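You operate a simulated robot arm through the tools that you are given. There is no shell and no other tool.

You run a simulated robot arm. Do the job below in one go: nothing can be reset, and whatever is moved stays where it is left.

Task
Check and sort the cup in the loop, turn the dial off and slide the purple and green clips in.
Fine: CLEAR goes on the green tray, HOLD on the purple tray.

The check looks at the end state, three seconds after you hand in, the way a careful person would. Anything else that was tipped, shoved, dropped, spilled or broken makes it a failure.

Robot
A 6-joint arm with a two-finger parallel gripper, fixed in place. Base frame: the origin is at the foot of the arm, x ahead of it, y to its left, z up; the work surface is at about z = 0.86. Units: m, degrees, N and s.
With the tool pointing down near the work surface it reaches from about 0.26 to 0.68 m from the base axis. Its first joint turns from -66.0 to 66.0 degrees. Payload 2.9 kg.
The TCP is the grasp point between the finger pads, 0.03 m short of the fingertips. In the tool frame z runs along the fingers and y along their closing line. The gripper opens to 0.11 m. The fingers are 0.02 m wide and 0.01 m thick; the gripper's body (0.048 by 0.112 m) begins 0.055 m behind the TCP.
Orientation is that of the tool frame in the base frame, as a unit quaternion [x, y, z, w]. With the fingers straight down and closing along the base's y, the tool's x points along the base's -x, its y along +y and its z along -z.

Tools
- The arm moves only by the tool arm_command. Its argument "moves" is a list of rows, each an object of numbers (a shift or turn left out is 0, a gripper value left out holds the last): "tx", "ty", "tz": the shift along the tool's x, y, z in units of 100 mm (1.0 is 100 mm); "ax", "ay", "az": the turn, a rotation vector about the tool's x, y, z in units of 180 degrees (1.0 is 180 degrees); "jaw": the finger opening in m, from 0 to 0.11. In form: [{"tx": .., "ty": .., "tz": .., "ax": .., "ay": .., "az": .., "jaw": ..}, ...]. A call has 1 to 20 rows; each row is the pose to reach, as a shift and turn from the pose commanded when the call began, along the tool's axes at that moment. A call with a number of a shift or a turn outside -1 to 1 is refused whole. Rows are played at 5 a second. More than 0.05 m and 8.6 degrees between two rows, or a gripper value outside its range, and nothing of the call is played. Where a pose cannot be reached the arm comes as near as it can. A force on the tool above 60 N (or 10 N above the force at the start of the call, whichever is more), or a blocked arm, ends the call early, and 0.2 s more pass. Each finger travels about 0.108 m/s and halts on what it meets, pressing with about 35 N; the grip force reading is that of the motor and also rises with nothing between the fingers. The clock runs only during rows and for 0.2 s after the last one: add rows that repeat a pose to give the fingers time. The reply holds the time, the measured pose of the TCP, the force on the tool along the base axes, the opening and the grip force, in the units named above and with some noise, with the torque about the TCP (base axes, N m) and any sound that the robot's microphone picked up, and new pictures: "views" is both (left out), scene, wrist or none.
- Cameras (640 x 400 px; columns grow to the right, rows downward): "scene" is fixed at [0.0592, 0.4163, 1.4039]; the picture's right is [-0.91, -0.42, 0.00], its down [-0.16, 0.33, -0.93] and it looks along [0.39, -0.84, -0.37] (base axes); focal length 351 px, centre (320, 200). "wrist" rides on the gripper at [0.072, 0.017, -0.103] in the tool frame; the picture's right is [-0.23, 0.97, 0.00], its down [-0.76, -0.18, -0.62] and it looks along [-0.61, -0.14, 0.78] (tool axes); focal length 222 px, centre (320, 200). There is no depth. A picture from a camera that has moved, and an enlarged one, comes with that camera's place and axes in the base frame and with its lens.
- zoom(camera, box): a new picture of the part [left, top, right, bottom] of that camera's present view, enlarged. The clock stands still meanwhile.
- close_job(): hands the job in; it is judged then, once.

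Places have to be worked out from the pictures, the camera data and where the tool is seen. Open the gripper and draw the arm clear of the work before you hand the job in, unless the task says otherwise.

The tools are called after "Request:" as name(argument=value, ...) on one line, values as JSON. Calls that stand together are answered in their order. arm_command: Moves the arm, as the interface text tells. Its arguments: {"type":"object","properties":{"moves":{"type":"array","items":{"type":"object","properties":{"tx":{"type":"number"},"ty":{"type":"number"},"tz":{"type":"number"},"ax":{"type":"number"},"ay":{"type":"number"},"az":{"type":"number"},"jaw":{"type":"number"}}}},"views":{"type":"string","enum":["both","scene","wrist","none"]}},"required":["moves"]} The other tools are called the same way: zoom (camera, box) takes an enlarged picture of a part of a camera's view; close_job () hands the job in.

At the start:

```text
clock: 0.0
ee_pos: [0.2833, -0.2447, 1.1524]
tool_rot: [0.0, 1.0, 0.0, 0.0]
ft_force: [0.3, -0.5, 0.2]
ft_torque: [-0.01, 0.02, -0.01]
grip_width: 0.1101
grip_force: 0.1
```

scene: 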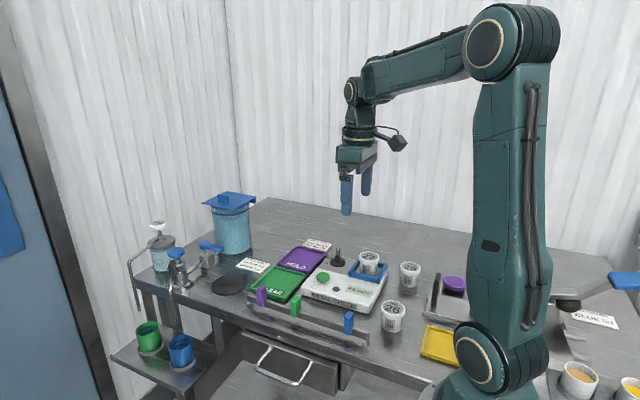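
wrist: 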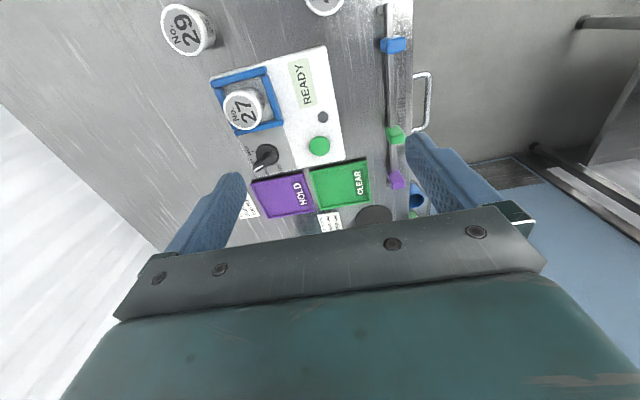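

I start by looking closer at the instrument, the clips and the labels before moving anything.

Request:
zoom(camera="scene", box=[220, 220, 420, 345])

Request:
zoom(camera="wrist", box=[180, 30, 440, 230])

Request:
zoom(camera="scene", box=[100, 190, 300, 315])

Request:
zoom(camera="scene", box=[380, 250, 640, 400])

```text
3.20 times, centred on (320, 282) of scene
camera zoom: at [0.0592, 0.4163, 1.4039], right [-0.91, -0.42, 0.0], down [-0.16, 0.33, -0.93], along [0.39, -0.84, -0.37], focal length 1123 px, centre (320, -64)
```

zoom: 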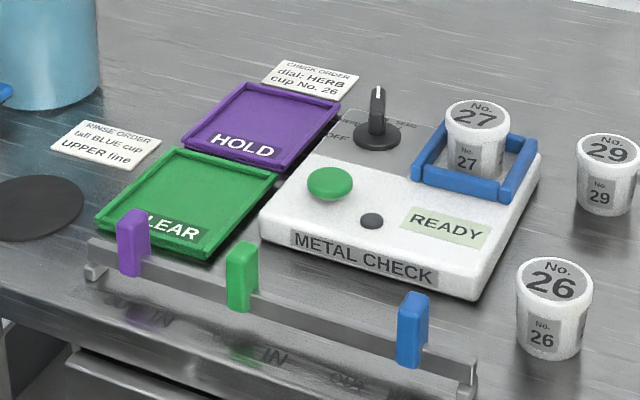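

```text
2.00 times, centred on (310, 130) of wrist
camera zoom: at [0.2107, -0.2282, 1.2544], right [0.23, 0.97, 0.0], down [0.76, -0.18, 0.62], along [0.61, -0.14, -0.78], focal length 444 px, centre (340, 340)
```

zoom: 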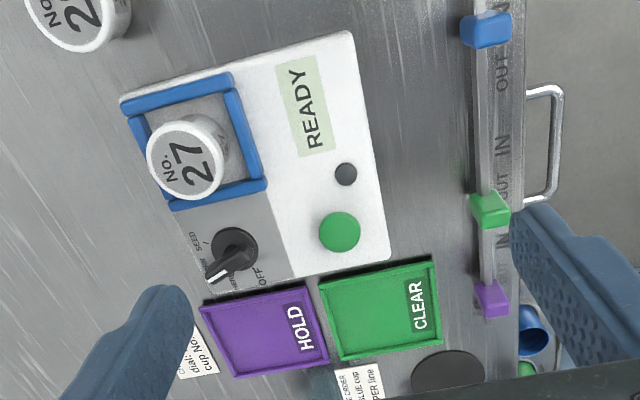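

```text
3.20 times, centred on (200, 252) of scene
camera zoom: at [0.0592, 0.4163, 1.4039], right [-0.91, -0.42, 0.0], down [-0.16, 0.33, -0.93], along [0.39, -0.84, -0.37], focal length 1123 px, centre (704, 32)
```

zoom: 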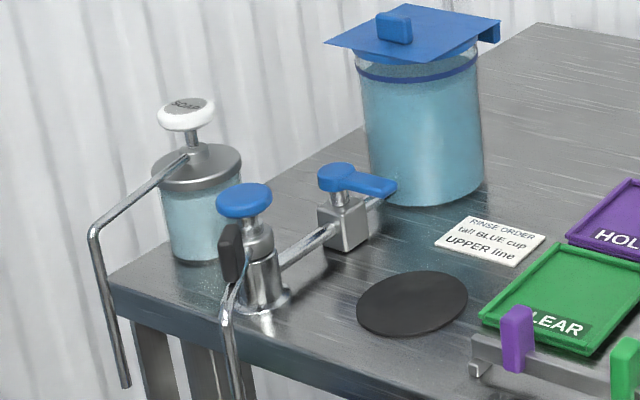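

```text
2.46 times, centred on (510, 325) of scene
camera zoom: at [0.0592, 0.4163, 1.4039], right [-0.91, -0.42, 0.0], down [-0.16, 0.33, -0.93], along [0.39, -0.84, -0.37], focal length 864 px, centre (-148, -108)
```

zoom: 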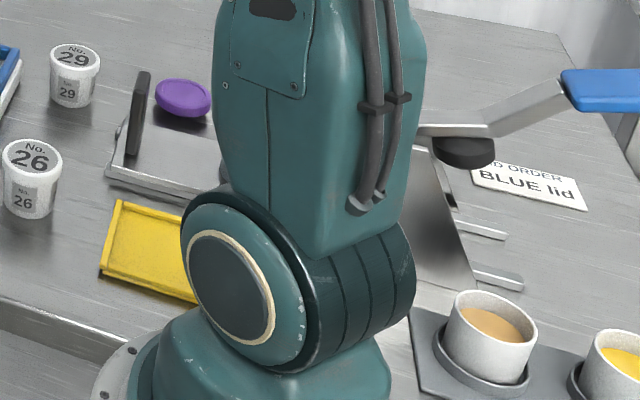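

Cup No. 27 sits in the blue loop of the checker at about (0.28, -0.36). I zoom in more on the dial markings, the card and the rail labels.

Request:
zoom(camera="wrist", box=[220, 120, 300, 190])

Request:
zoom(camera="wrist", box=[360, 0, 450, 220])

Request:
zoom(camera="scene", box=[240, 275, 380, 360])

Request:
zoom(camera="scene", box=[290, 230, 370, 285])

```text
5.71 times, centred on (260, 155) of wrist
camera zoom: at [0.2107, -0.2282, 1.2544], right [0.23, 0.97, 0.0], down [0.76, -0.18, 0.62], along [0.61, -0.14, -0.78], focal length 1269 px, centre (663, 457)
```

zoom: 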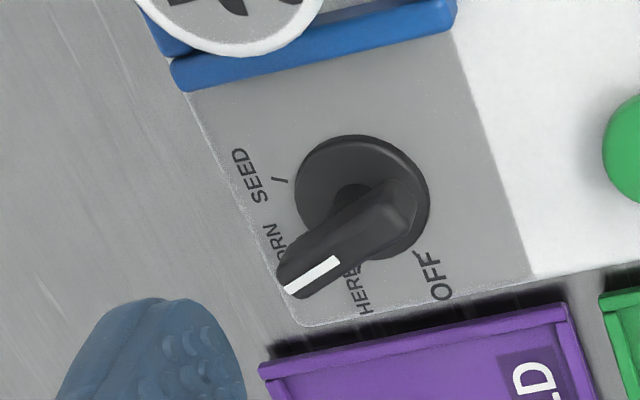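

```text
1.82 times, centred on (405, 110) of wrist
camera zoom: at [0.2107, -0.2282, 1.2544], right [0.23, 0.97, 0.0], down [0.76, -0.18, 0.62], along [0.61, -0.14, -0.78], focal length 404 px, centre (166, 364)
```

zoom: 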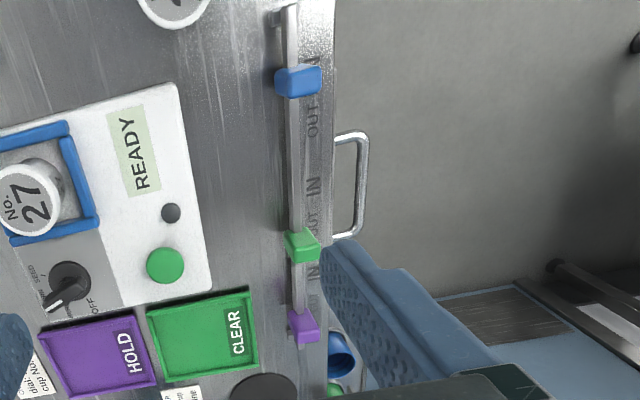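

```text
4.57 times, centred on (310, 318) of scene
camera zoom: at [0.0592, 0.4163, 1.4039], right [-0.91, -0.42, 0.0], down [-0.16, 0.33, -0.93], along [0.39, -0.84, -0.37], focal length 1605 px, centre (366, -337)
```

zoom: 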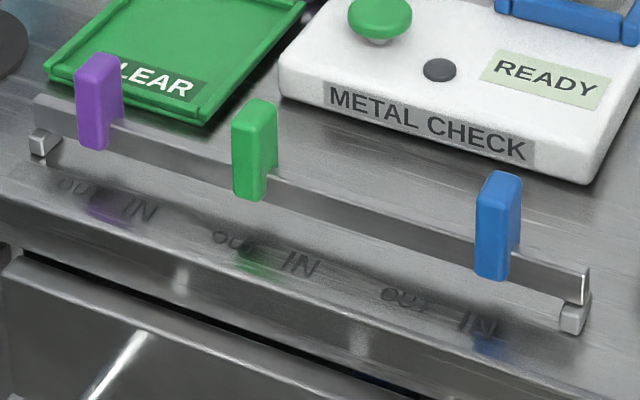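

```text
7.27 times, centred on (330, 258) of scene
camera zoom: at [0.0592, 0.4163, 1.4039], right [-0.91, -0.42, 0.0], down [-0.16, 0.33, -0.93], along [0.39, -0.84, -0.37], focal length 2553 px, centre (247, -218)
```

zoom: 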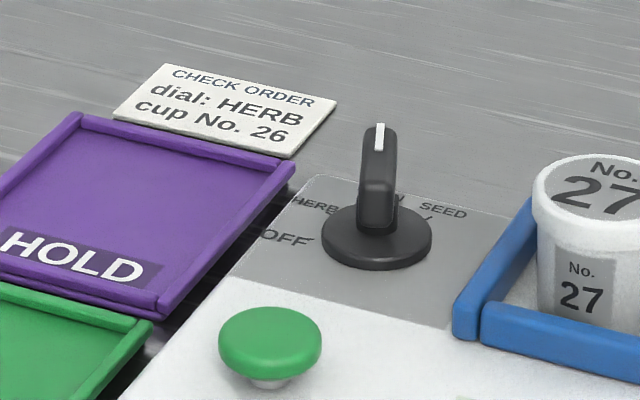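

The dial points at a product setting (around CORN), the checker says READY, and the clip rail has OUT/IN marks that I need to see from nearer. I shift the arm in +y at the same height to look down on the rail.

Request:
arm_command(moves=[{"ty": 0.4}, {"ty": 0.8}, {"ty": 1.0}, {"ty": 1.0}], views="both")

```text
clock: 1.0
ee_pos: [0.2845, -0.147, 1.152]
tool_rot: [0.0, 1.0, 0.0, 0.0]
ft_force: [0.3, 0.4, 0.3]
ft_torque: [0.0, -0.04, 0.01]
grip_width: 0.11
grip_force: 0.0
camera wrist: at [0.2107, -0.1311, 1.2549], right [0.23, 0.97, 0.0], down [0.76, -0.18, 0.62], along [0.61, -0.14, -0.78], focal length 222 px, centre (320, 200)
```

scene: 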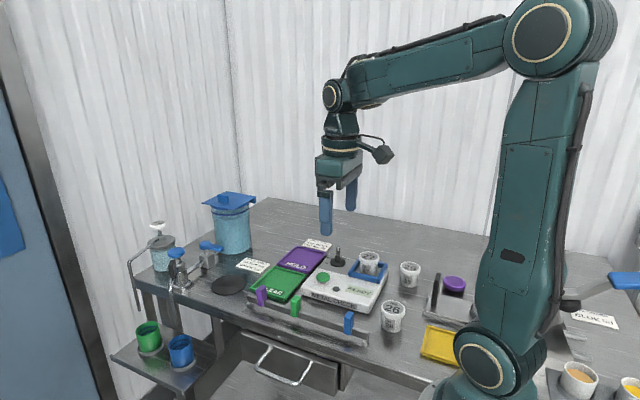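
wrist: 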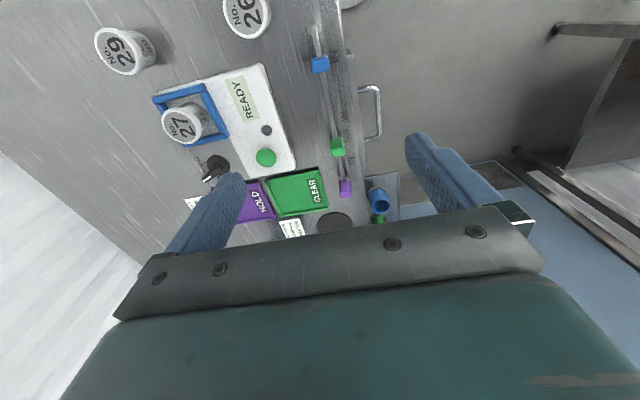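

The whole rail is now in the wrist view; I zoom in on it to read the marks.

Request:
zoom(camera="wrist", box=[280, 110, 400, 220])

Request:
zoom(camera="wrist", box=[280, 20, 400, 130])

Request:
zoom(camera="wrist", box=[150, 60, 310, 220])

```text
3.64 times, centred on (340, 165) of wrist
camera zoom: at [0.2107, -0.1311, 1.2549], right [0.23, 0.97, 0.0], down [0.76, -0.18, 0.62], along [0.61, -0.14, -0.78], focal length 808 px, centre (247, 327)
```

zoom: 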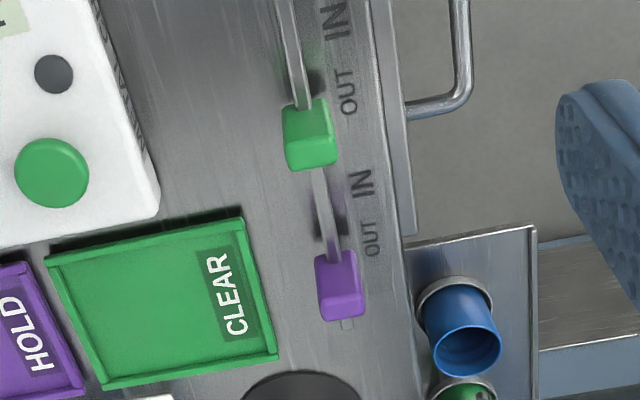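

```text
3.64 times, centred on (340, 75) of wrist
camera zoom: at [0.2107, -0.1311, 1.2549], right [0.23, 0.97, 0.0], down [0.76, -0.18, 0.62], along [0.61, -0.14, -0.78], focal length 808 px, centre (247, 654)
```

zoom: 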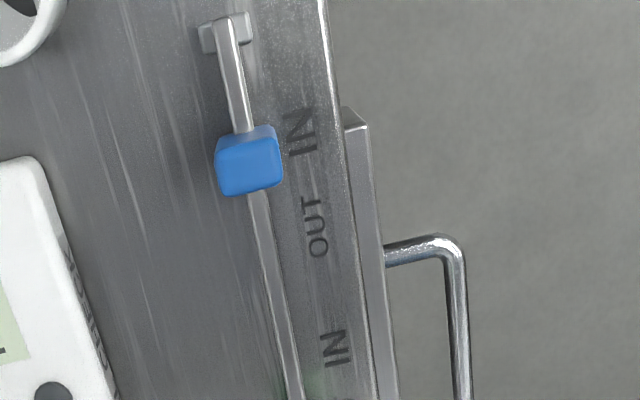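

```text
2.50 times, centred on (230, 140) of wrist
camera zoom: at [0.2107, -0.1311, 1.2549], right [0.23, 0.97, 0.0], down [0.76, -0.18, 0.62], along [0.61, -0.14, -0.78], focal length 555 px, centre (545, 350)
```

zoom: 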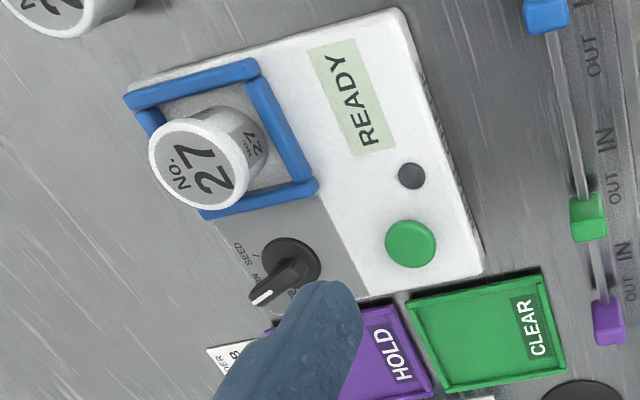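

Readings so far: rail runs along x with purple and green clips at their OUT marks (x≈0.46 and 0.373, y≈-0.14) and IN marks about 37 mm toward the base; blue is already IN. The green button is at about (0.364, -0.265, 0.904). I close the fingers and move above the button first.

Request:
arm_command(moves=[{"tx": -0.2, "ty": -0.25, "jaw": 0.0}, {"tx": -0.4, "ty": -0.5}, {"tx": -0.6, "ty": -0.75}, {"tx": -0.795, "ty": -1.0}, {"tx": -0.795, "ty": -1.0}], views="both")

```text
clock: 2.2
ee_pos: [0.3624, -0.2434, 1.1517]
tool_rot: [0.0, 1.0, -0.001, 0.0]
ft_force: [0.0, 0.9, -0.6]
ft_torque: [-0.02, 0.03, 0.04]
grip_width: 0.0
grip_force: 35.5
camera wrist: at [0.2907, -0.228, 1.2543], right [0.23, 0.97, 0.0], down [0.76, -0.18, 0.62], along [0.61, -0.14, -0.78], focal length 222 px, centre (320, 200)
```

scene: 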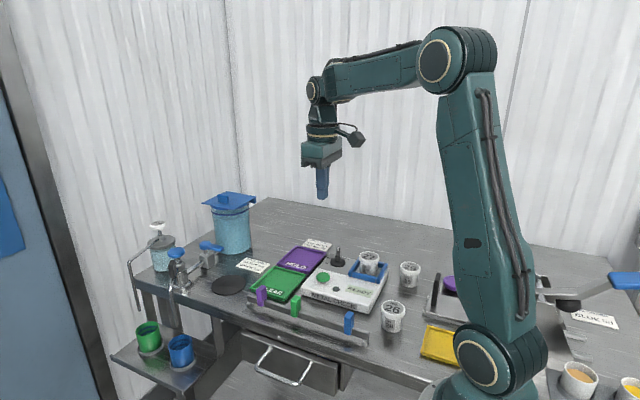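
wrist: 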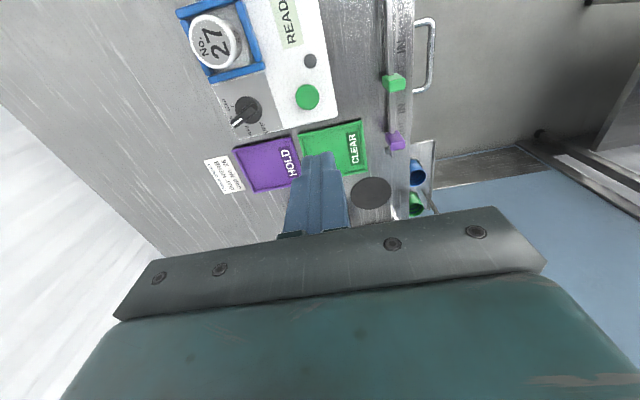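

Fingers are closed above the device. I zoom on the dial from this better angle, then go down 100 mm above the button.

Request:
zoom(camera="wrist", box=[200, 60, 360, 160])

Request:
arm_command(moves=[{"ty": -0.2, "tz": 0.25}, {"ty": -0.2, "tz": 0.6}, {"ty": -0.2, "tz": 1.0}, {"ty": -0.2, "tz": 1.0}], views="both")

```text
4.00 times, centred on (280, 110) of wrist
camera zoom: at [0.2907, -0.228, 1.2543], right [0.23, 0.97, 0.0], down [0.76, -0.18, 0.62], along [0.61, -0.14, -0.78], focal length 888 px, centre (480, 560)
```

zoom: 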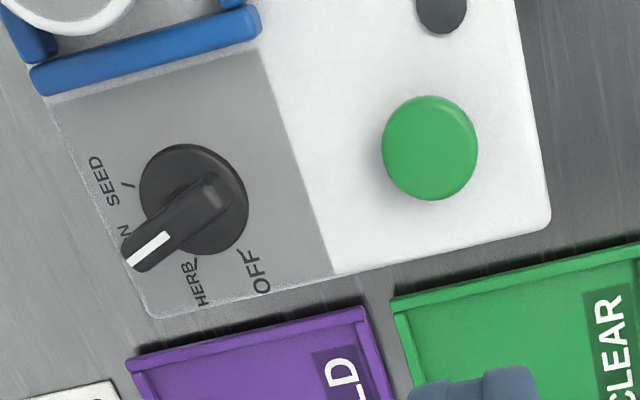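

```text
clock: 3.2
ee_pos: [0.3606, -0.2651, 1.0541]
tool_rot: [-0.001, 1.0, 0.0, 0.0]
ft_force: [0.2, -1.0, -0.6]
ft_torque: [0.0, 0.03, -0.05]
grip_width: 0.0
grip_force: 35.3
camera wrist: at [0.2887, -0.2491, 1.1565], right [0.23, 0.97, 0.0], down [0.76, -0.18, 0.62], along [0.61, -0.14, -0.78], focal length 222 px, centre (320, 200)
```

scene: 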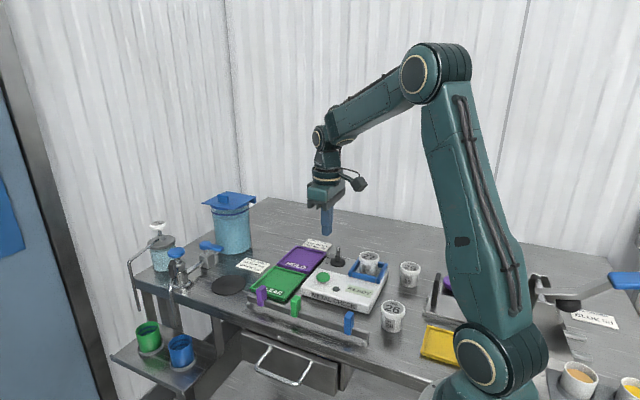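
wrist: 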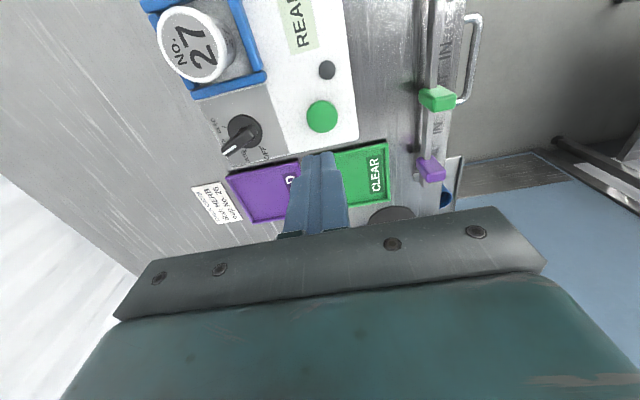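

Tip is above the button; I go down to about 20 mm above the dome and check alignment.

Request:
arm_command(moves=[{"tx": -0.015, "tz": 0.35}, {"tx": -0.015, "tz": 0.7}, {"tx": -0.015, "tz": 0.98}, {"tx": -0.015, "tz": 0.98}], views="both")

Request:
zoom(camera="scene", box=[270, 220, 410, 320])

Request:
zoom(camera="wrist", box=[200, 0, 460, 240])

```text
clock: 4.2
ee_pos: [0.3626, -0.2649, 0.9548]
tool_rot: [0.0, 1.0, 0.0, 0.001]
ft_force: [-0.3, -0.2, 0.1]
ft_torque: [0.0, 0.01, -0.01]
grip_width: 0.0001
grip_force: 34.8
camera wrist: at [0.2905, -0.2479, 1.0575], right [0.23, 0.97, 0.0], down [0.76, -0.18, 0.62], along [0.61, -0.14, -0.78], focal length 222 px, centre (320, 200)
```

scene: 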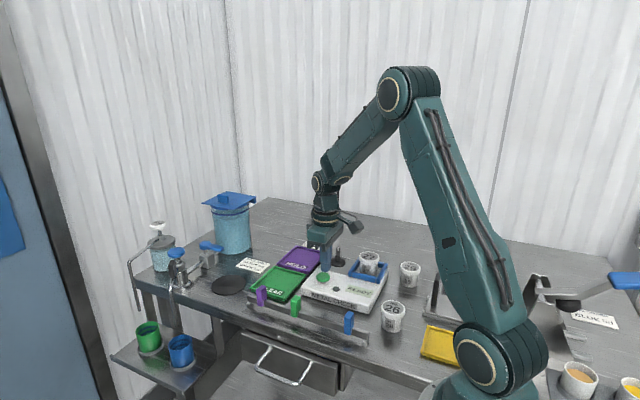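
wrist: 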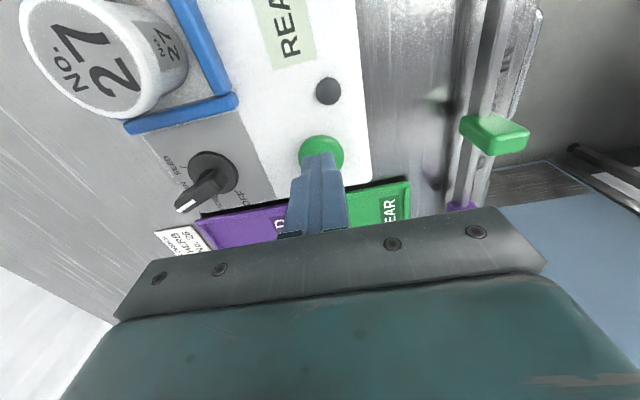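

```text
4.00 times, centred on (340, 270) of scene
camera zoom: at [0.0592, 0.4163, 1.4039], right [-0.91, -0.42, 0.0], down [-0.16, 0.33, -0.93], along [0.39, -0.84, -0.37], focal length 1404 px, centre (240, -80)
```

zoom: 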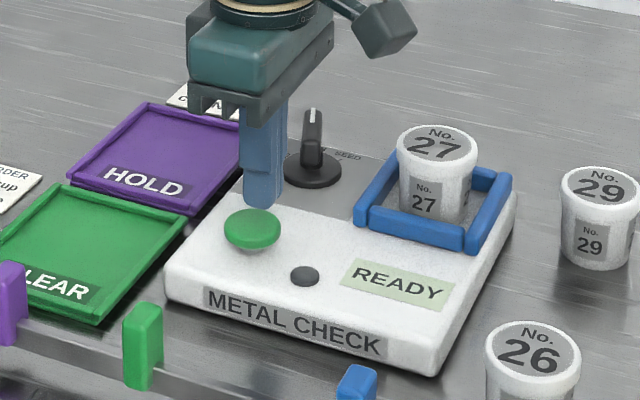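

```text
1.67 times, centred on (330, 120) of wrist
camera zoom: at [0.2905, -0.2479, 1.0575], right [0.23, 0.97, 0.0], down [0.76, -0.18, 0.62], along [0.61, -0.14, -0.78], focal length 370 px, centre (303, 333)
```

zoom: 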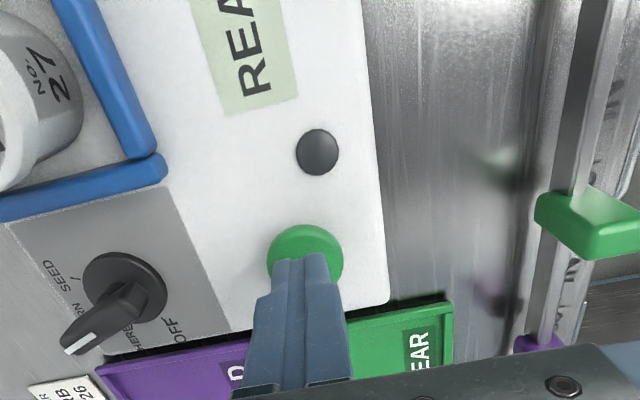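

The closed tip is right above the button (about 4 mm toward the base side). I correct that and press down slowly, watching the force and the display.

Request:
arm_command(moves=[{"tx": -0.03, "tz": 0.1}, {"tx": -0.03, "tz": 0.15}, {"tx": -0.03, "tz": 0.18}, {"tx": -0.03, "tz": 0.21}, {"tx": -0.03, "tz": 0.23}], views="both")

Request:
zoom(camera="scene", box=[270, 220, 410, 320])

```text
clock: 5.4
ee_pos: [0.3666, -0.2636, 0.9318]
tool_rot: [-0.001, 1.0, 0.0, 0.0]
ft_force: [-1.3, -0.9, 2.0]
ft_torque: [-0.02, 0.02, -0.02]
grip_width: 0.0
grip_force: 35.3
heard: click
camera wrist: at [0.2955, -0.2477, 1.0341], right [0.23, 0.97, 0.0], down [0.76, -0.18, 0.62], along [0.61, -0.14, -0.78], focal length 222 px, centre (320, 200)
```

scene: 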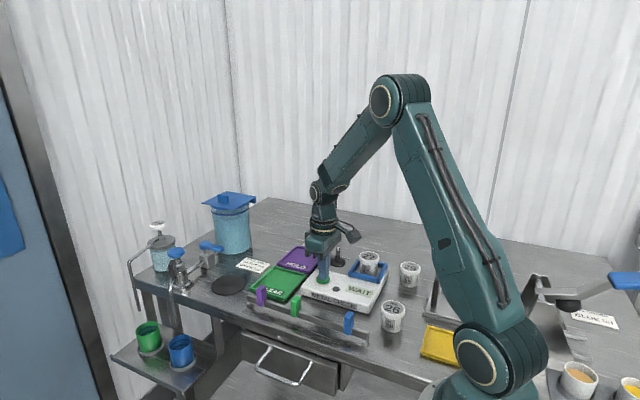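
wrist: 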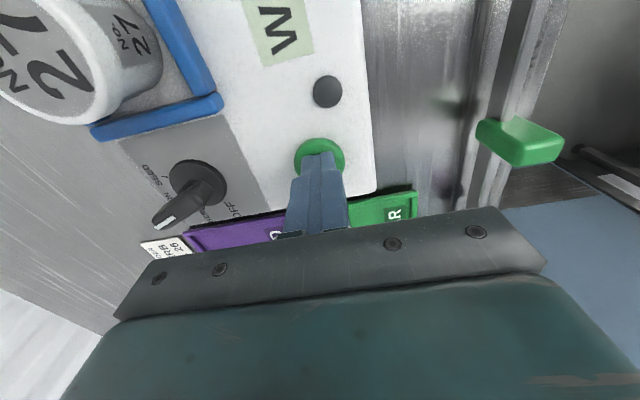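

```text
4.00 times, centred on (340, 270) of scene
camera zoom: at [0.0592, 0.4163, 1.4039], right [-0.91, -0.42, 0.0], down [-0.16, 0.33, -0.93], along [0.4, -0.84, -0.37], focal length 1404 px, centre (240, -80)
```

zoom: 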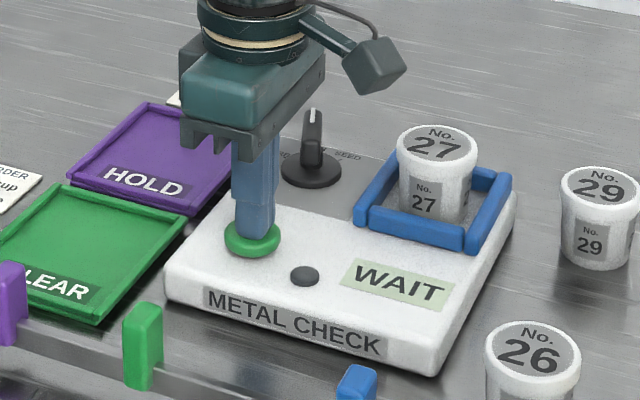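

The button clicked and the display shows WAIT. I raise the finger off the button and wait for the verdict.

Request:
arm_command(moves=[{"tz": -0.1}, {"tz": -0.4}, {"tz": -0.6}, {"tz": -0.6}, {"tz": -0.6}], views="scene")

Request:
zoom(camera="scene", box=[270, 220, 410, 320])

```text
clock: 6.6
ee_pos: [0.3666, -0.2636, 0.9895]
tool_rot: [0.0, 1.0, -0.001, 0.0]
ft_force: [-0.1, 0.4, -0.2]
ft_torque: [0.01, 0.0, 0.02]
grip_width: 0.0002
grip_force: 35.3
```

scene: 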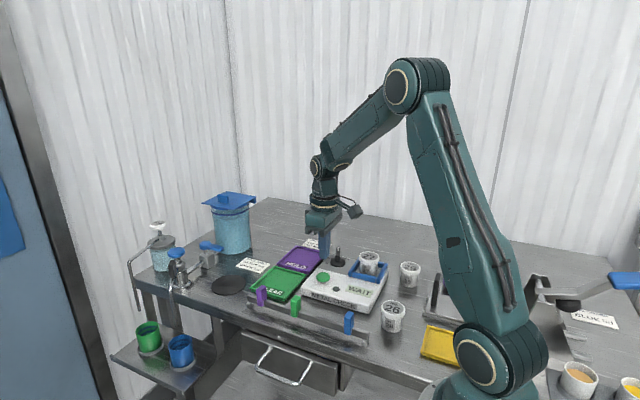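

```text
4.00 times, centred on (340, 270) of scene
camera zoom: at [0.0592, 0.4163, 1.4039], right [-0.91, -0.42, 0.0], down [-0.16, 0.33, -0.93], along [0.39, -0.84, -0.37], focal length 1404 px, centre (240, -80)
```

zoom: 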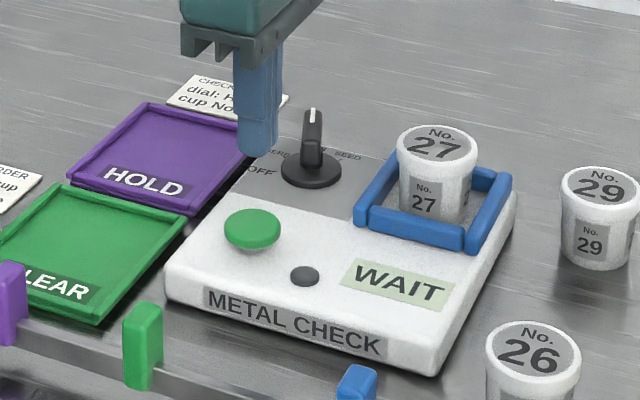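

Still WAIT; the cup must stay in the loop meanwhile. I hold position and let the clock run.

Request:
arm_command(moves=[{"tz": 0}, {"tz": 0}, {"tz": 0}, {"tz": 0}, {"tz": 0}, {"tz": 0}, {"tz": 0}, {"tz": 0}, {"tz": 0}, {"tz": 0}], views="none")

Request:
zoom(camera="scene", box=[270, 220, 410, 320])

```text
clock: 8.8
ee_pos: [0.3667, -0.2638, 0.991]
tool_rot: [0.001, 1.0, 0.0, 0.0]
ft_force: [-0.3, -0.5, 0.1]
ft_torque: [0.03, 0.02, 0.02]
grip_width: 0.0
grip_force: 35.1
```

```text
4.00 times, centred on (340, 270) of scene
camera zoom: at [0.0592, 0.4163, 1.4039], right [-0.91, -0.42, 0.0], down [-0.16, 0.33, -0.93], along [0.39, -0.84, -0.37], focal length 1404 px, centre (240, -80)
```

zoom: 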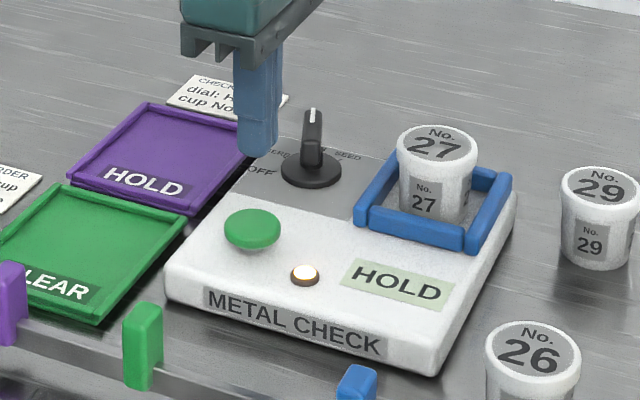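

Verdict is HOLD (lamp lit), so cup 27 goes on the purple tray. I look at the cup and loop closely to plan the grip.

Request:
zoom(camera="scene", box=[345, 240, 395, 285])

Request:
zoom(camera="wrist", box=[120, 0, 320, 120])

Request:
zoom(camera="scene", box=[240, 235, 350, 315])

```text
8.89 times, centred on (370, 262) of scene
camera zoom: at [0.0592, 0.4163, 1.4039], right [-0.91, -0.42, 0.0], down [-0.16, 0.33, -0.93], along [0.39, -0.84, -0.37], focal length 3121 px, centre (-124, -356)
```

zoom: 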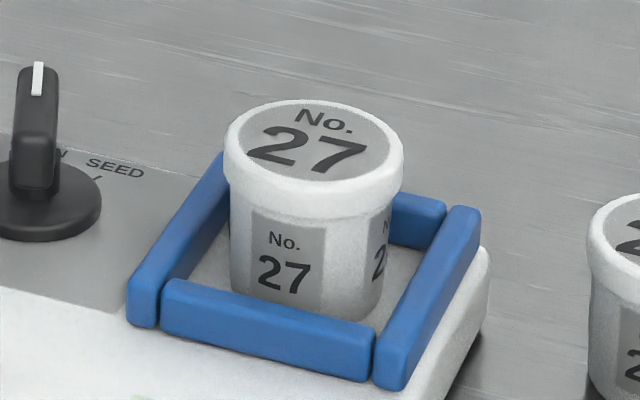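

```text
3.20 times, centred on (220, 60) of wrist
camera zoom: at [0.2942, -0.2477, 1.0931], right [0.23, 0.97, 0.0], down [0.76, -0.18, 0.62], along [0.61, -0.14, -0.78], focal length 711 px, centre (640, 648)
```

zoom: 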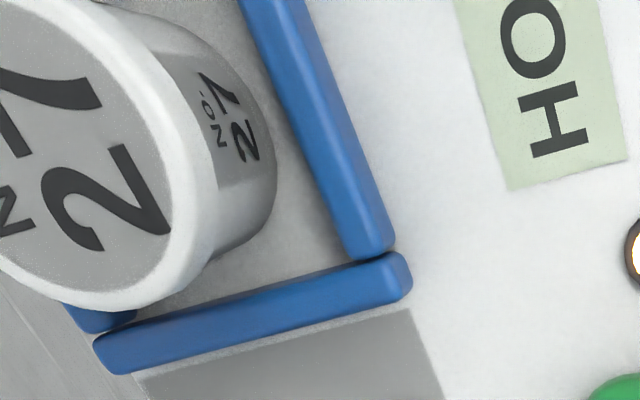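

```text
5.00 times, centred on (295, 275) of scene
camera zoom: at [0.0592, 0.4163, 1.4039], right [-0.91, -0.42, 0.0], down [-0.16, 0.33, -0.93], along [0.39, -0.84, -0.37], focal length 1755 px, centre (445, -175)
```

zoom: 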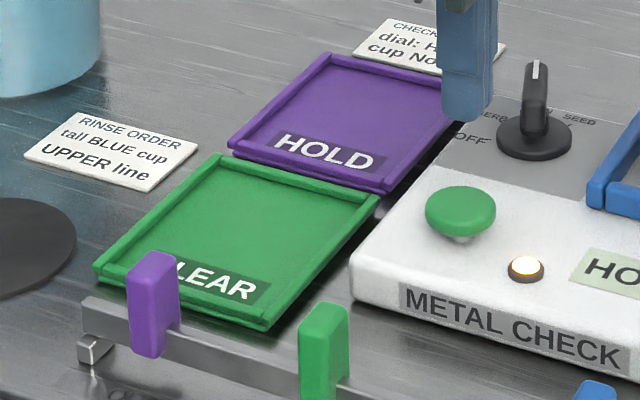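

Cup 27's lid is ~52 mm wide, top at z≈0.936, at about (0.2745, -0.3535); loop bars reach z≈0.90. I move above it with the fingers open 85 mm, closing along y.

Request:
arm_command(moves=[{"tz": -0.25, "jaw": 0.085}, {"tx": 0.3, "ty": -0.3, "tz": -0.3}, {"tx": 0.6, "ty": -0.6, "tz": -0.3}, {"tx": 0.92, "ty": -0.9, "tz": -0.3}, {"tx": 0.92, "ty": -0.9, "tz": -0.3}, {"tx": 0.92, "ty": -0.9, "tz": -0.3}], views="both")

Request:
zoom(camera="scene", box=[310, 180, 430, 300])

```text
clock: 10.2
ee_pos: [0.2739, -0.3547, 1.0211]
tool_rot: [0.0, 1.0, 0.0, 0.0]
ft_force: [-0.2, 0.2, 0.0]
ft_torque: [-0.01, -0.02, 0.03]
grip_width: 0.0851
grip_force: 0.0
camera wrist: at [0.2003, -0.3377, 1.1242], right [0.23, 0.97, 0.0], down [0.76, -0.18, 0.62], along [0.61, -0.14, -0.78], focal length 222 px, centre (320, 200)
```

scene: 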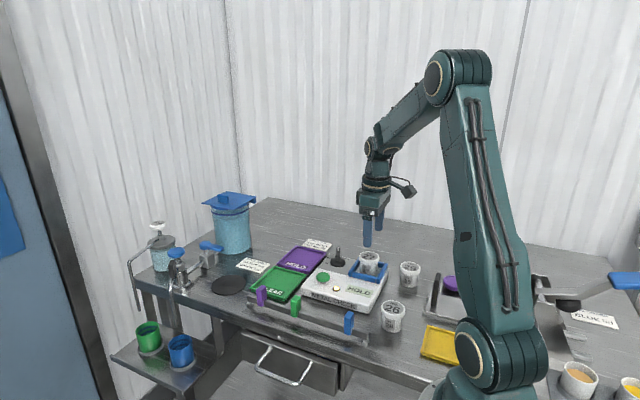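
wrist: 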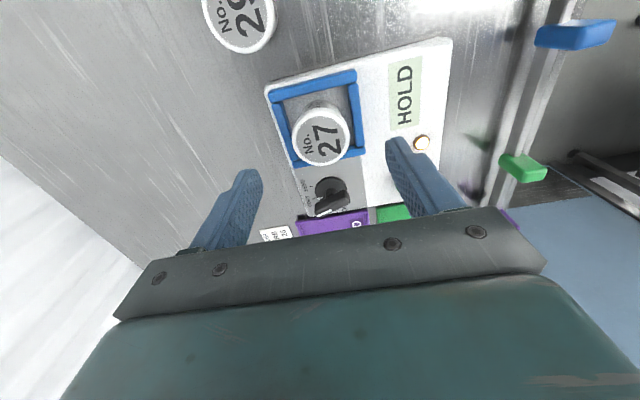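

```text
3.33 times, centred on (370, 240) of scene
camera zoom: at [0.0592, 0.4163, 1.4039], right [-0.91, -0.42, 0.0], down [-0.16, 0.33, -0.93], along [0.39, -0.84, -0.37], focal length 1170 px, centre (153, 67)
```

zoom: 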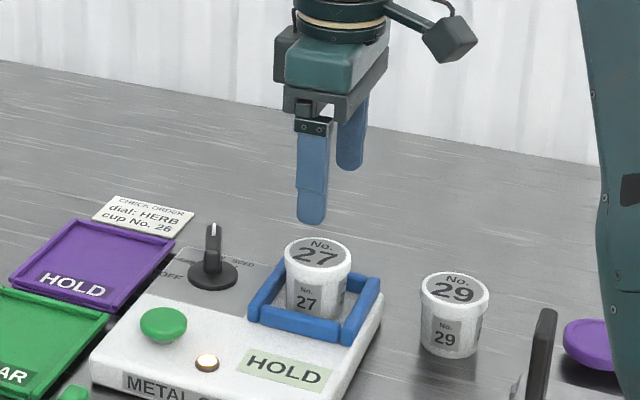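

Cup is centred between the fingers (computed ~(0.2755, -0.3545)). I lower to TCP z≈0.938 so the tips stay above the loop bars, then close.

Request:
arm_command(moves=[{"tx": -0.015, "tz": 0.3}, {"tx": -0.015, "tz": 0.6}, {"tx": -0.015, "tz": 0.83}, {"tx": -0.015, "tz": 0.83}], views="both")

Request:
zoom(camera="scene", box=[310, 200, 430, 300])

```text
clock: 11.2
ee_pos: [0.2762, -0.3569, 0.9369]
tool_rot: [0.0, 1.0, 0.0, 0.0]
ft_force: [-0.2, 0.6, -0.2]
ft_torque: [0.03, -0.01, 0.02]
grip_width: 0.085
grip_force: 0.1
camera wrist: at [0.2039, -0.3393, 1.039], right [0.23, 0.97, 0.0], down [0.76, -0.18, 0.62], along [0.61, -0.14, -0.78], focal length 222 px, centre (320, 200)
```

scene: 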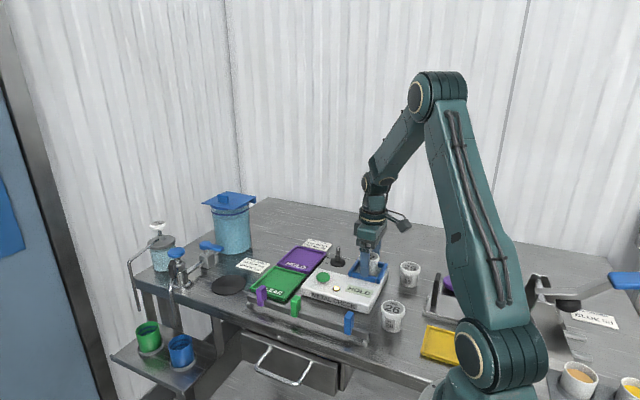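
wrist: 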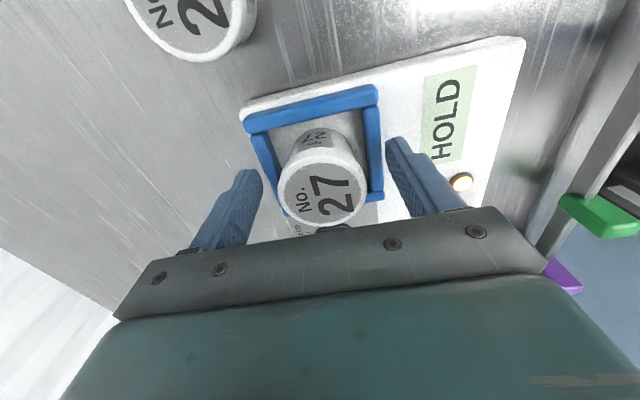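

```text
4.00 times, centred on (370, 250) of scene
camera zoom: at [0.0592, 0.4163, 1.4039], right [-0.91, -0.42, 0.0], down [-0.16, 0.33, -0.93], along [0.39, -0.84, -0.37], focal length 1404 px, centre (120, 0)
```

zoom: 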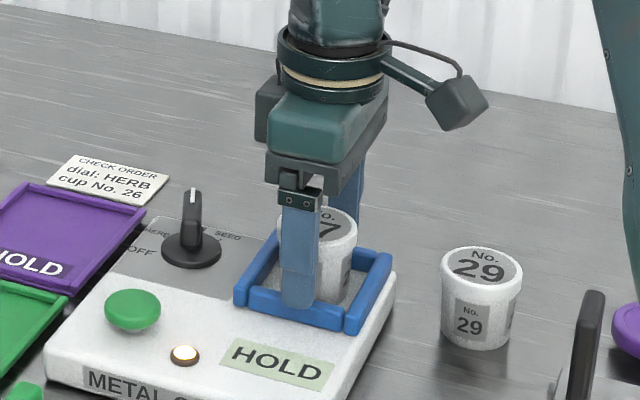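

Alignment is good and no contact force. I close on the lid and lift slightly to check the grip.

Request:
arm_command(moves=[{"jaw": 0.07}, {"jaw": 0.06}, {"jaw": 0.04}, {"jaw": 0.04}, {"jaw": 0.04}], views="none")

Request:
arm_command(moves=[{"tz": -0.1}, {"tz": -0.3}, {"tz": -0.6}, {"tz": -0.6}], views="both")

Request:
zoom(camera="scene", box=[310, 200, 430, 300])

```text
clock: 12.4
ee_pos: [0.2764, -0.3549, 0.9348]
tool_rot: [0.001, 1.0, 0.0, 0.0]
ft_force: [-0.5, 0.0, -0.4]
ft_torque: [0.0, -0.01, -0.03]
grip_width: 0.0496
grip_force: 34.8
```

```text
clock: 13.4
ee_pos: [0.2772, -0.3569, 0.9967]
tool_rot: [0.001, 1.0, 0.0, 0.0]
ft_force: [0.2, -0.9, -0.6]
ft_torque: [0.01, -0.03, 0.01]
grip_width: 0.0494
grip_force: 34.9
camera wrist: at [0.205, -0.34, 1.0996], right [0.23, 0.97, 0.0], down [0.76, -0.18, 0.62], along [0.61, -0.14, -0.78], focal length 222 px, centre (320, 200)
```

scene: 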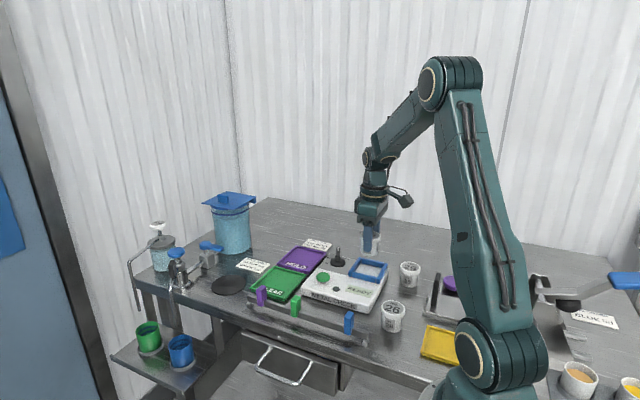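
wrist: 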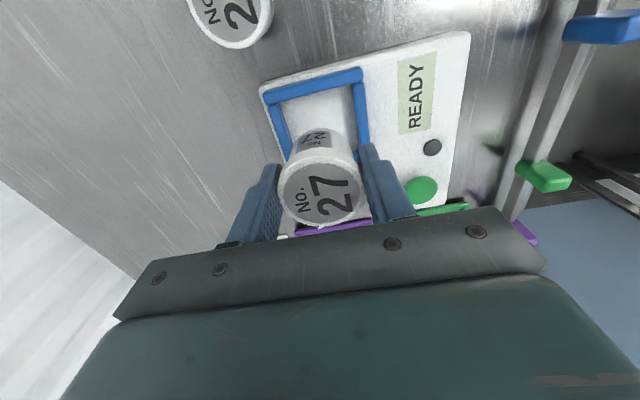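

```text
4.00 times, centred on (370, 250) of scene
camera zoom: at [0.0592, 0.4163, 1.4039], right [-0.91, -0.42, 0.0], down [-0.16, 0.33, -0.93], along [0.39, -0.84, -0.37], focal length 1404 px, centre (120, 0)
```

zoom: 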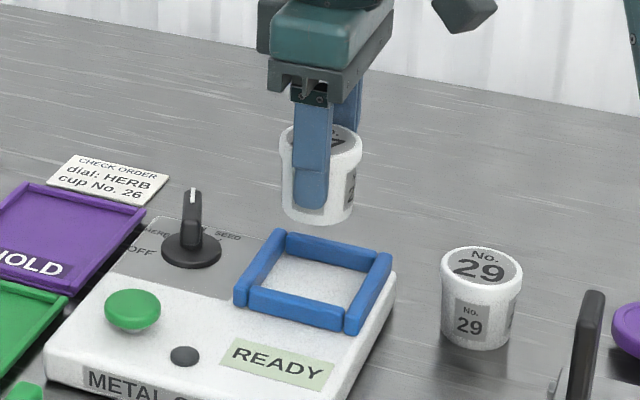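

The cup is lifted cleanly with the grip at 49 mm. I raise it clear of the dial and carry it toward the purple tray (centre about (0.481, -0.375)).

Request:
arm_command(moves=[{"tz": -0.2}, {"tz": -0.35}, {"tx": -0.3, "tz": -0.35}, {"tx": -0.65, "ty": -0.05, "tz": -0.35}, {"tx": -1.0, "ty": -0.1, "tz": -0.35}], views="none")

Request:
arm_command(moves=[{"tx": -0.35, "ty": -0.03}, {"tx": -0.7, "ty": -0.06}, {"tx": -1.0, "ty": -0.1}, {"tx": -1.0, "ty": -0.1}], views="both")

Request:
zoom(camera="scene", box=[230, 180, 370, 310])

```text
clock: 14.6
ee_pos: [0.3776, -0.3627, 1.0305]
tool_rot: [0.001, 1.0, 0.0, 0.0]
ft_force: [-0.1, 0.3, -0.6]
ft_torque: [0.0, 0.03, 0.01]
grip_width: 0.0496
grip_force: 35.3
```

```text
clock: 15.6
ee_pos: [0.4765, -0.3744, 1.0316]
tool_rot: [0.0, 1.0, 0.0, 0.0]
ft_force: [-0.7, -0.6, -1.1]
ft_torque: [0.0, -0.04, 0.0]
grip_width: 0.0496
grip_force: 35.2
camera wrist: at [0.4044, -0.3579, 1.1345], right [0.23, 0.97, 0.0], down [0.76, -0.18, 0.62], along [0.61, -0.14, -0.78], focal length 222 px, centre (320, 200)
```

scene: 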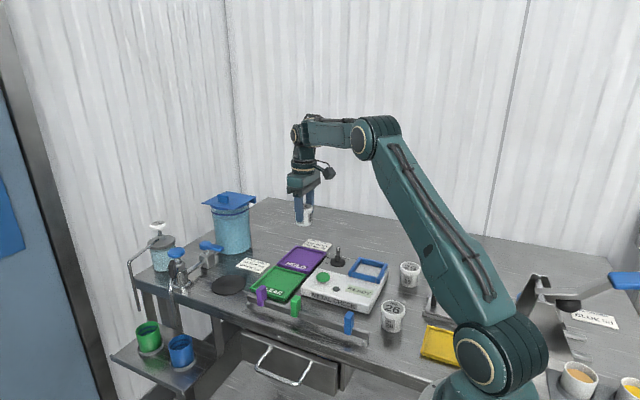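
wrist: 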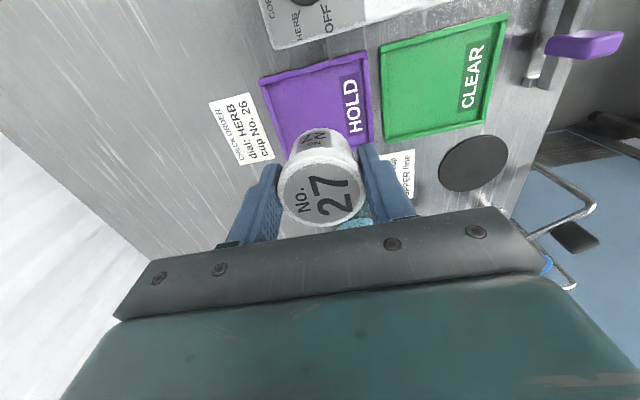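

```text
3.08 times, centred on (300, 245) of scene
camera zoom: at [0.0593, 0.4163, 1.4039], right [-0.91, -0.42, 0.0], down [-0.16, 0.33, -0.93], along [0.4, -0.84, -0.37], focal length 1080 px, centre (382, 62)
```

zoom: 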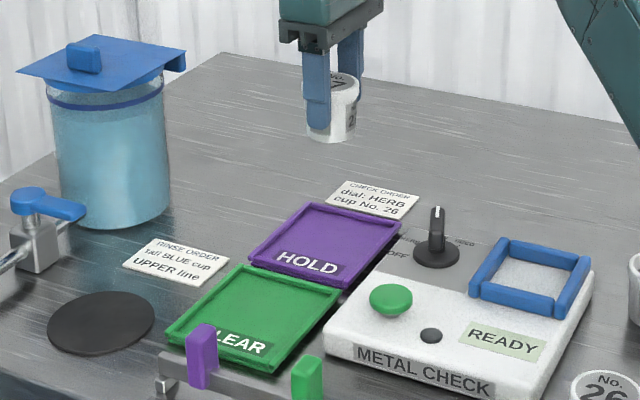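

Cup is over the purple tray (tray centre ≈(0.482, -0.375)). I shift 4 mm and lower to just above the tray floor.

Request:
arm_command(moves=[{"tx": -0.04, "ty": -0.05, "tz": 0.3}, {"tx": -0.04, "ty": -0.05, "tz": 0.6}, {"tx": -0.04, "ty": -0.05, "tz": 0.85}, {"tx": -0.04, "ty": -0.05, "tz": 1.0}, {"tx": -0.04, "ty": -0.05, "tz": 1.0}], views="both")

Request:
zoom(camera="scene", box=[250, 200, 350, 300])

```text
clock: 16.8
ee_pos: [0.4802, -0.3799, 0.9293]
tool_rot: [0.0, 1.0, 0.0, 0.0]
ft_force: [-0.2, -0.1, -0.9]
ft_torque: [-0.03, 0.0, 0.02]
grip_width: 0.0496
grip_force: 34.7
camera wrist: at [0.4083, -0.3638, 1.032], right [0.23, 0.97, 0.0], down [0.76, -0.18, 0.62], along [0.61, -0.14, -0.78], focal length 222 px, centre (320, 200)
```

scene: 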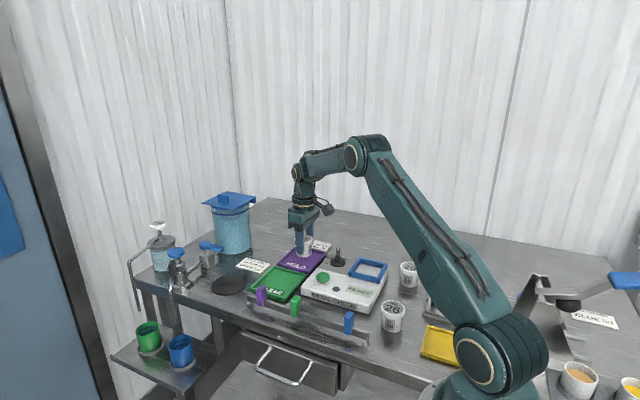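
wrist: 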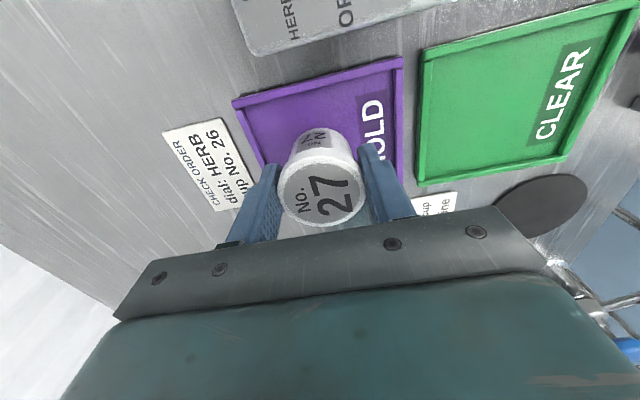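

```text
4.00 times, centred on (300, 250) of scene
camera zoom: at [0.0592, 0.4163, 1.4039], right [-0.91, -0.42, 0.0], down [-0.16, 0.33, -0.93], along [0.39, -0.84, -0.37], focal length 1404 px, centre (400, 0)
```

zoom: 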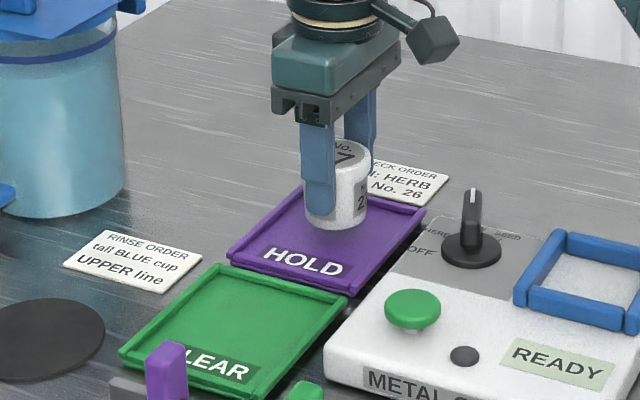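

The cup hovers ~12–15 mm over the tray, well inside it. I lower in small steps, watching the force for touch-down.

Request:
arm_command(moves=[{"tz": 0.04}, {"tz": 0.07}, {"tz": 0.09}, {"tz": 0.1}], views="none")

Request:
zoom(camera="scene", box=[270, 220, 340, 290])

```text
clock: 17.8
ee_pos: [0.4816, -0.3795, 0.9219]
tool_rot: [0.0, 1.0, 0.0, 0.001]
ft_force: [-0.7, -0.5, -1.2]
ft_torque: [-0.01, 0.0, 0.02]
grip_width: 0.0495
grip_force: 35.1
```

```text
5.71 times, centred on (305, 255) of scene
camera zoom: at [0.0592, 0.4163, 1.4039], right [-0.91, -0.42, 0.0], down [-0.16, 0.33, -0.93], along [0.39, -0.84, -0.37], focal length 2006 px, centre (406, -114)
```

zoom: 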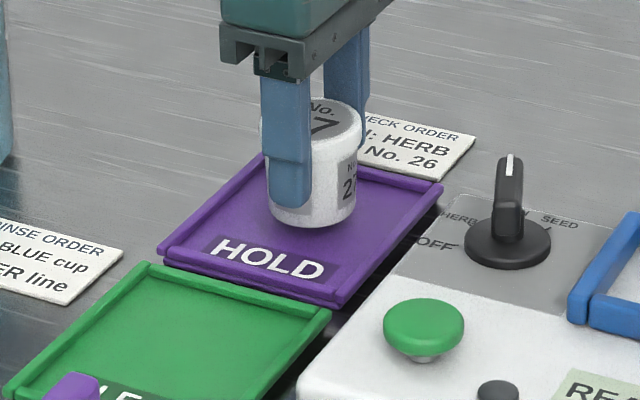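

Not touching yet (force ~-1 N). I continue down in 1–2 mm steps.

Request:
arm_command(moves=[{"tz": 0.02}, {"tz": 0.035}, {"tz": 0.05}, {"tz": 0.06}], views="none")

Request:
zoom(camera="scene", box=[270, 220, 340, 290])

```text
clock: 18.8
ee_pos: [0.4792, -0.3808, 0.9158]
tool_rot: [0.0, 1.0, 0.0, 0.0]
ft_force: [-0.2, 0.2, -1.2]
ft_torque: [0.02, 0.01, -0.01]
grip_width: 0.0495
grip_force: 35.1
```

```text
5.71 times, centred on (305, 255) of scene
camera zoom: at [0.0592, 0.4163, 1.4039], right [-0.91, -0.42, 0.0], down [-0.16, 0.33, -0.93], along [0.39, -0.84, -0.37], focal length 2006 px, centre (406, -114)
```

zoom: 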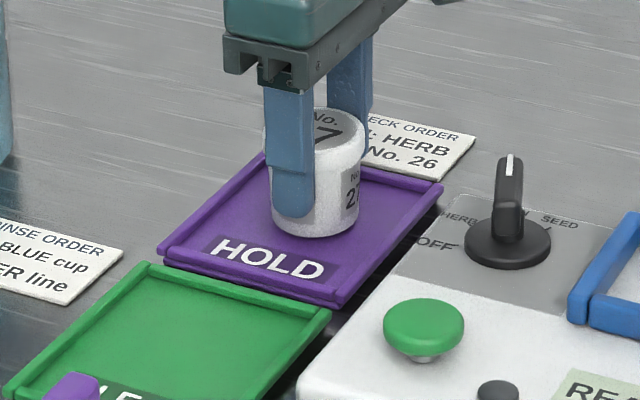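

Request:
arm_command(moves=[{"tz": 0.01}, {"tz": 0.02}, {"tz": 0.03}, {"tz": 0.03}], views="none")

```text
clock: 19.8
ee_pos: [0.4793, -0.3795, 0.9143]
tool_rot: [-0.001, 1.0, 0.0, 0.001]
ft_force: [-0.7, -0.3, -0.8]
ft_torque: [0.01, 0.0, 0.01]
grip_width: 0.0497
grip_force: 35.5
```

Still no contact force at z≈0.913; I keep going down 1 mm per row.

Request:
arm_command(moves=[{"tz": 0.01}, {"tz": 0.02}, {"tz": 0.03}, {"tz": 0.03}], views="none")

Request:
zoom(camera="scene", box=[270, 220, 340, 290])

```text
clock: 20.8
ee_pos: [0.4795, -0.3795, 0.9116]
tool_rot: [0.0, 1.0, -0.001, 0.001]
ft_force: [-1.9, 4.2, 14.8]
ft_torque: [0.21, 0.14, -0.01]
grip_width: 0.0497
grip_force: 35.3
```

```text
5.71 times, centred on (305, 255) of scene
camera zoom: at [0.059, 0.4165, 1.4038], right [-0.91, -0.42, 0.0], down [-0.16, 0.33, -0.93], along [0.4, -0.84, -0.37], focal length 2006 px, centre (406, -114)
```

zoom: 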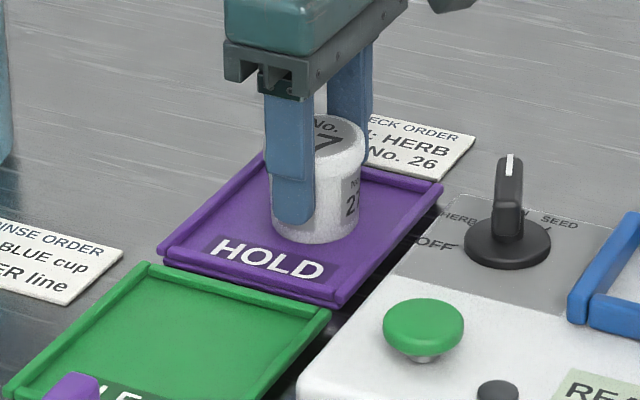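

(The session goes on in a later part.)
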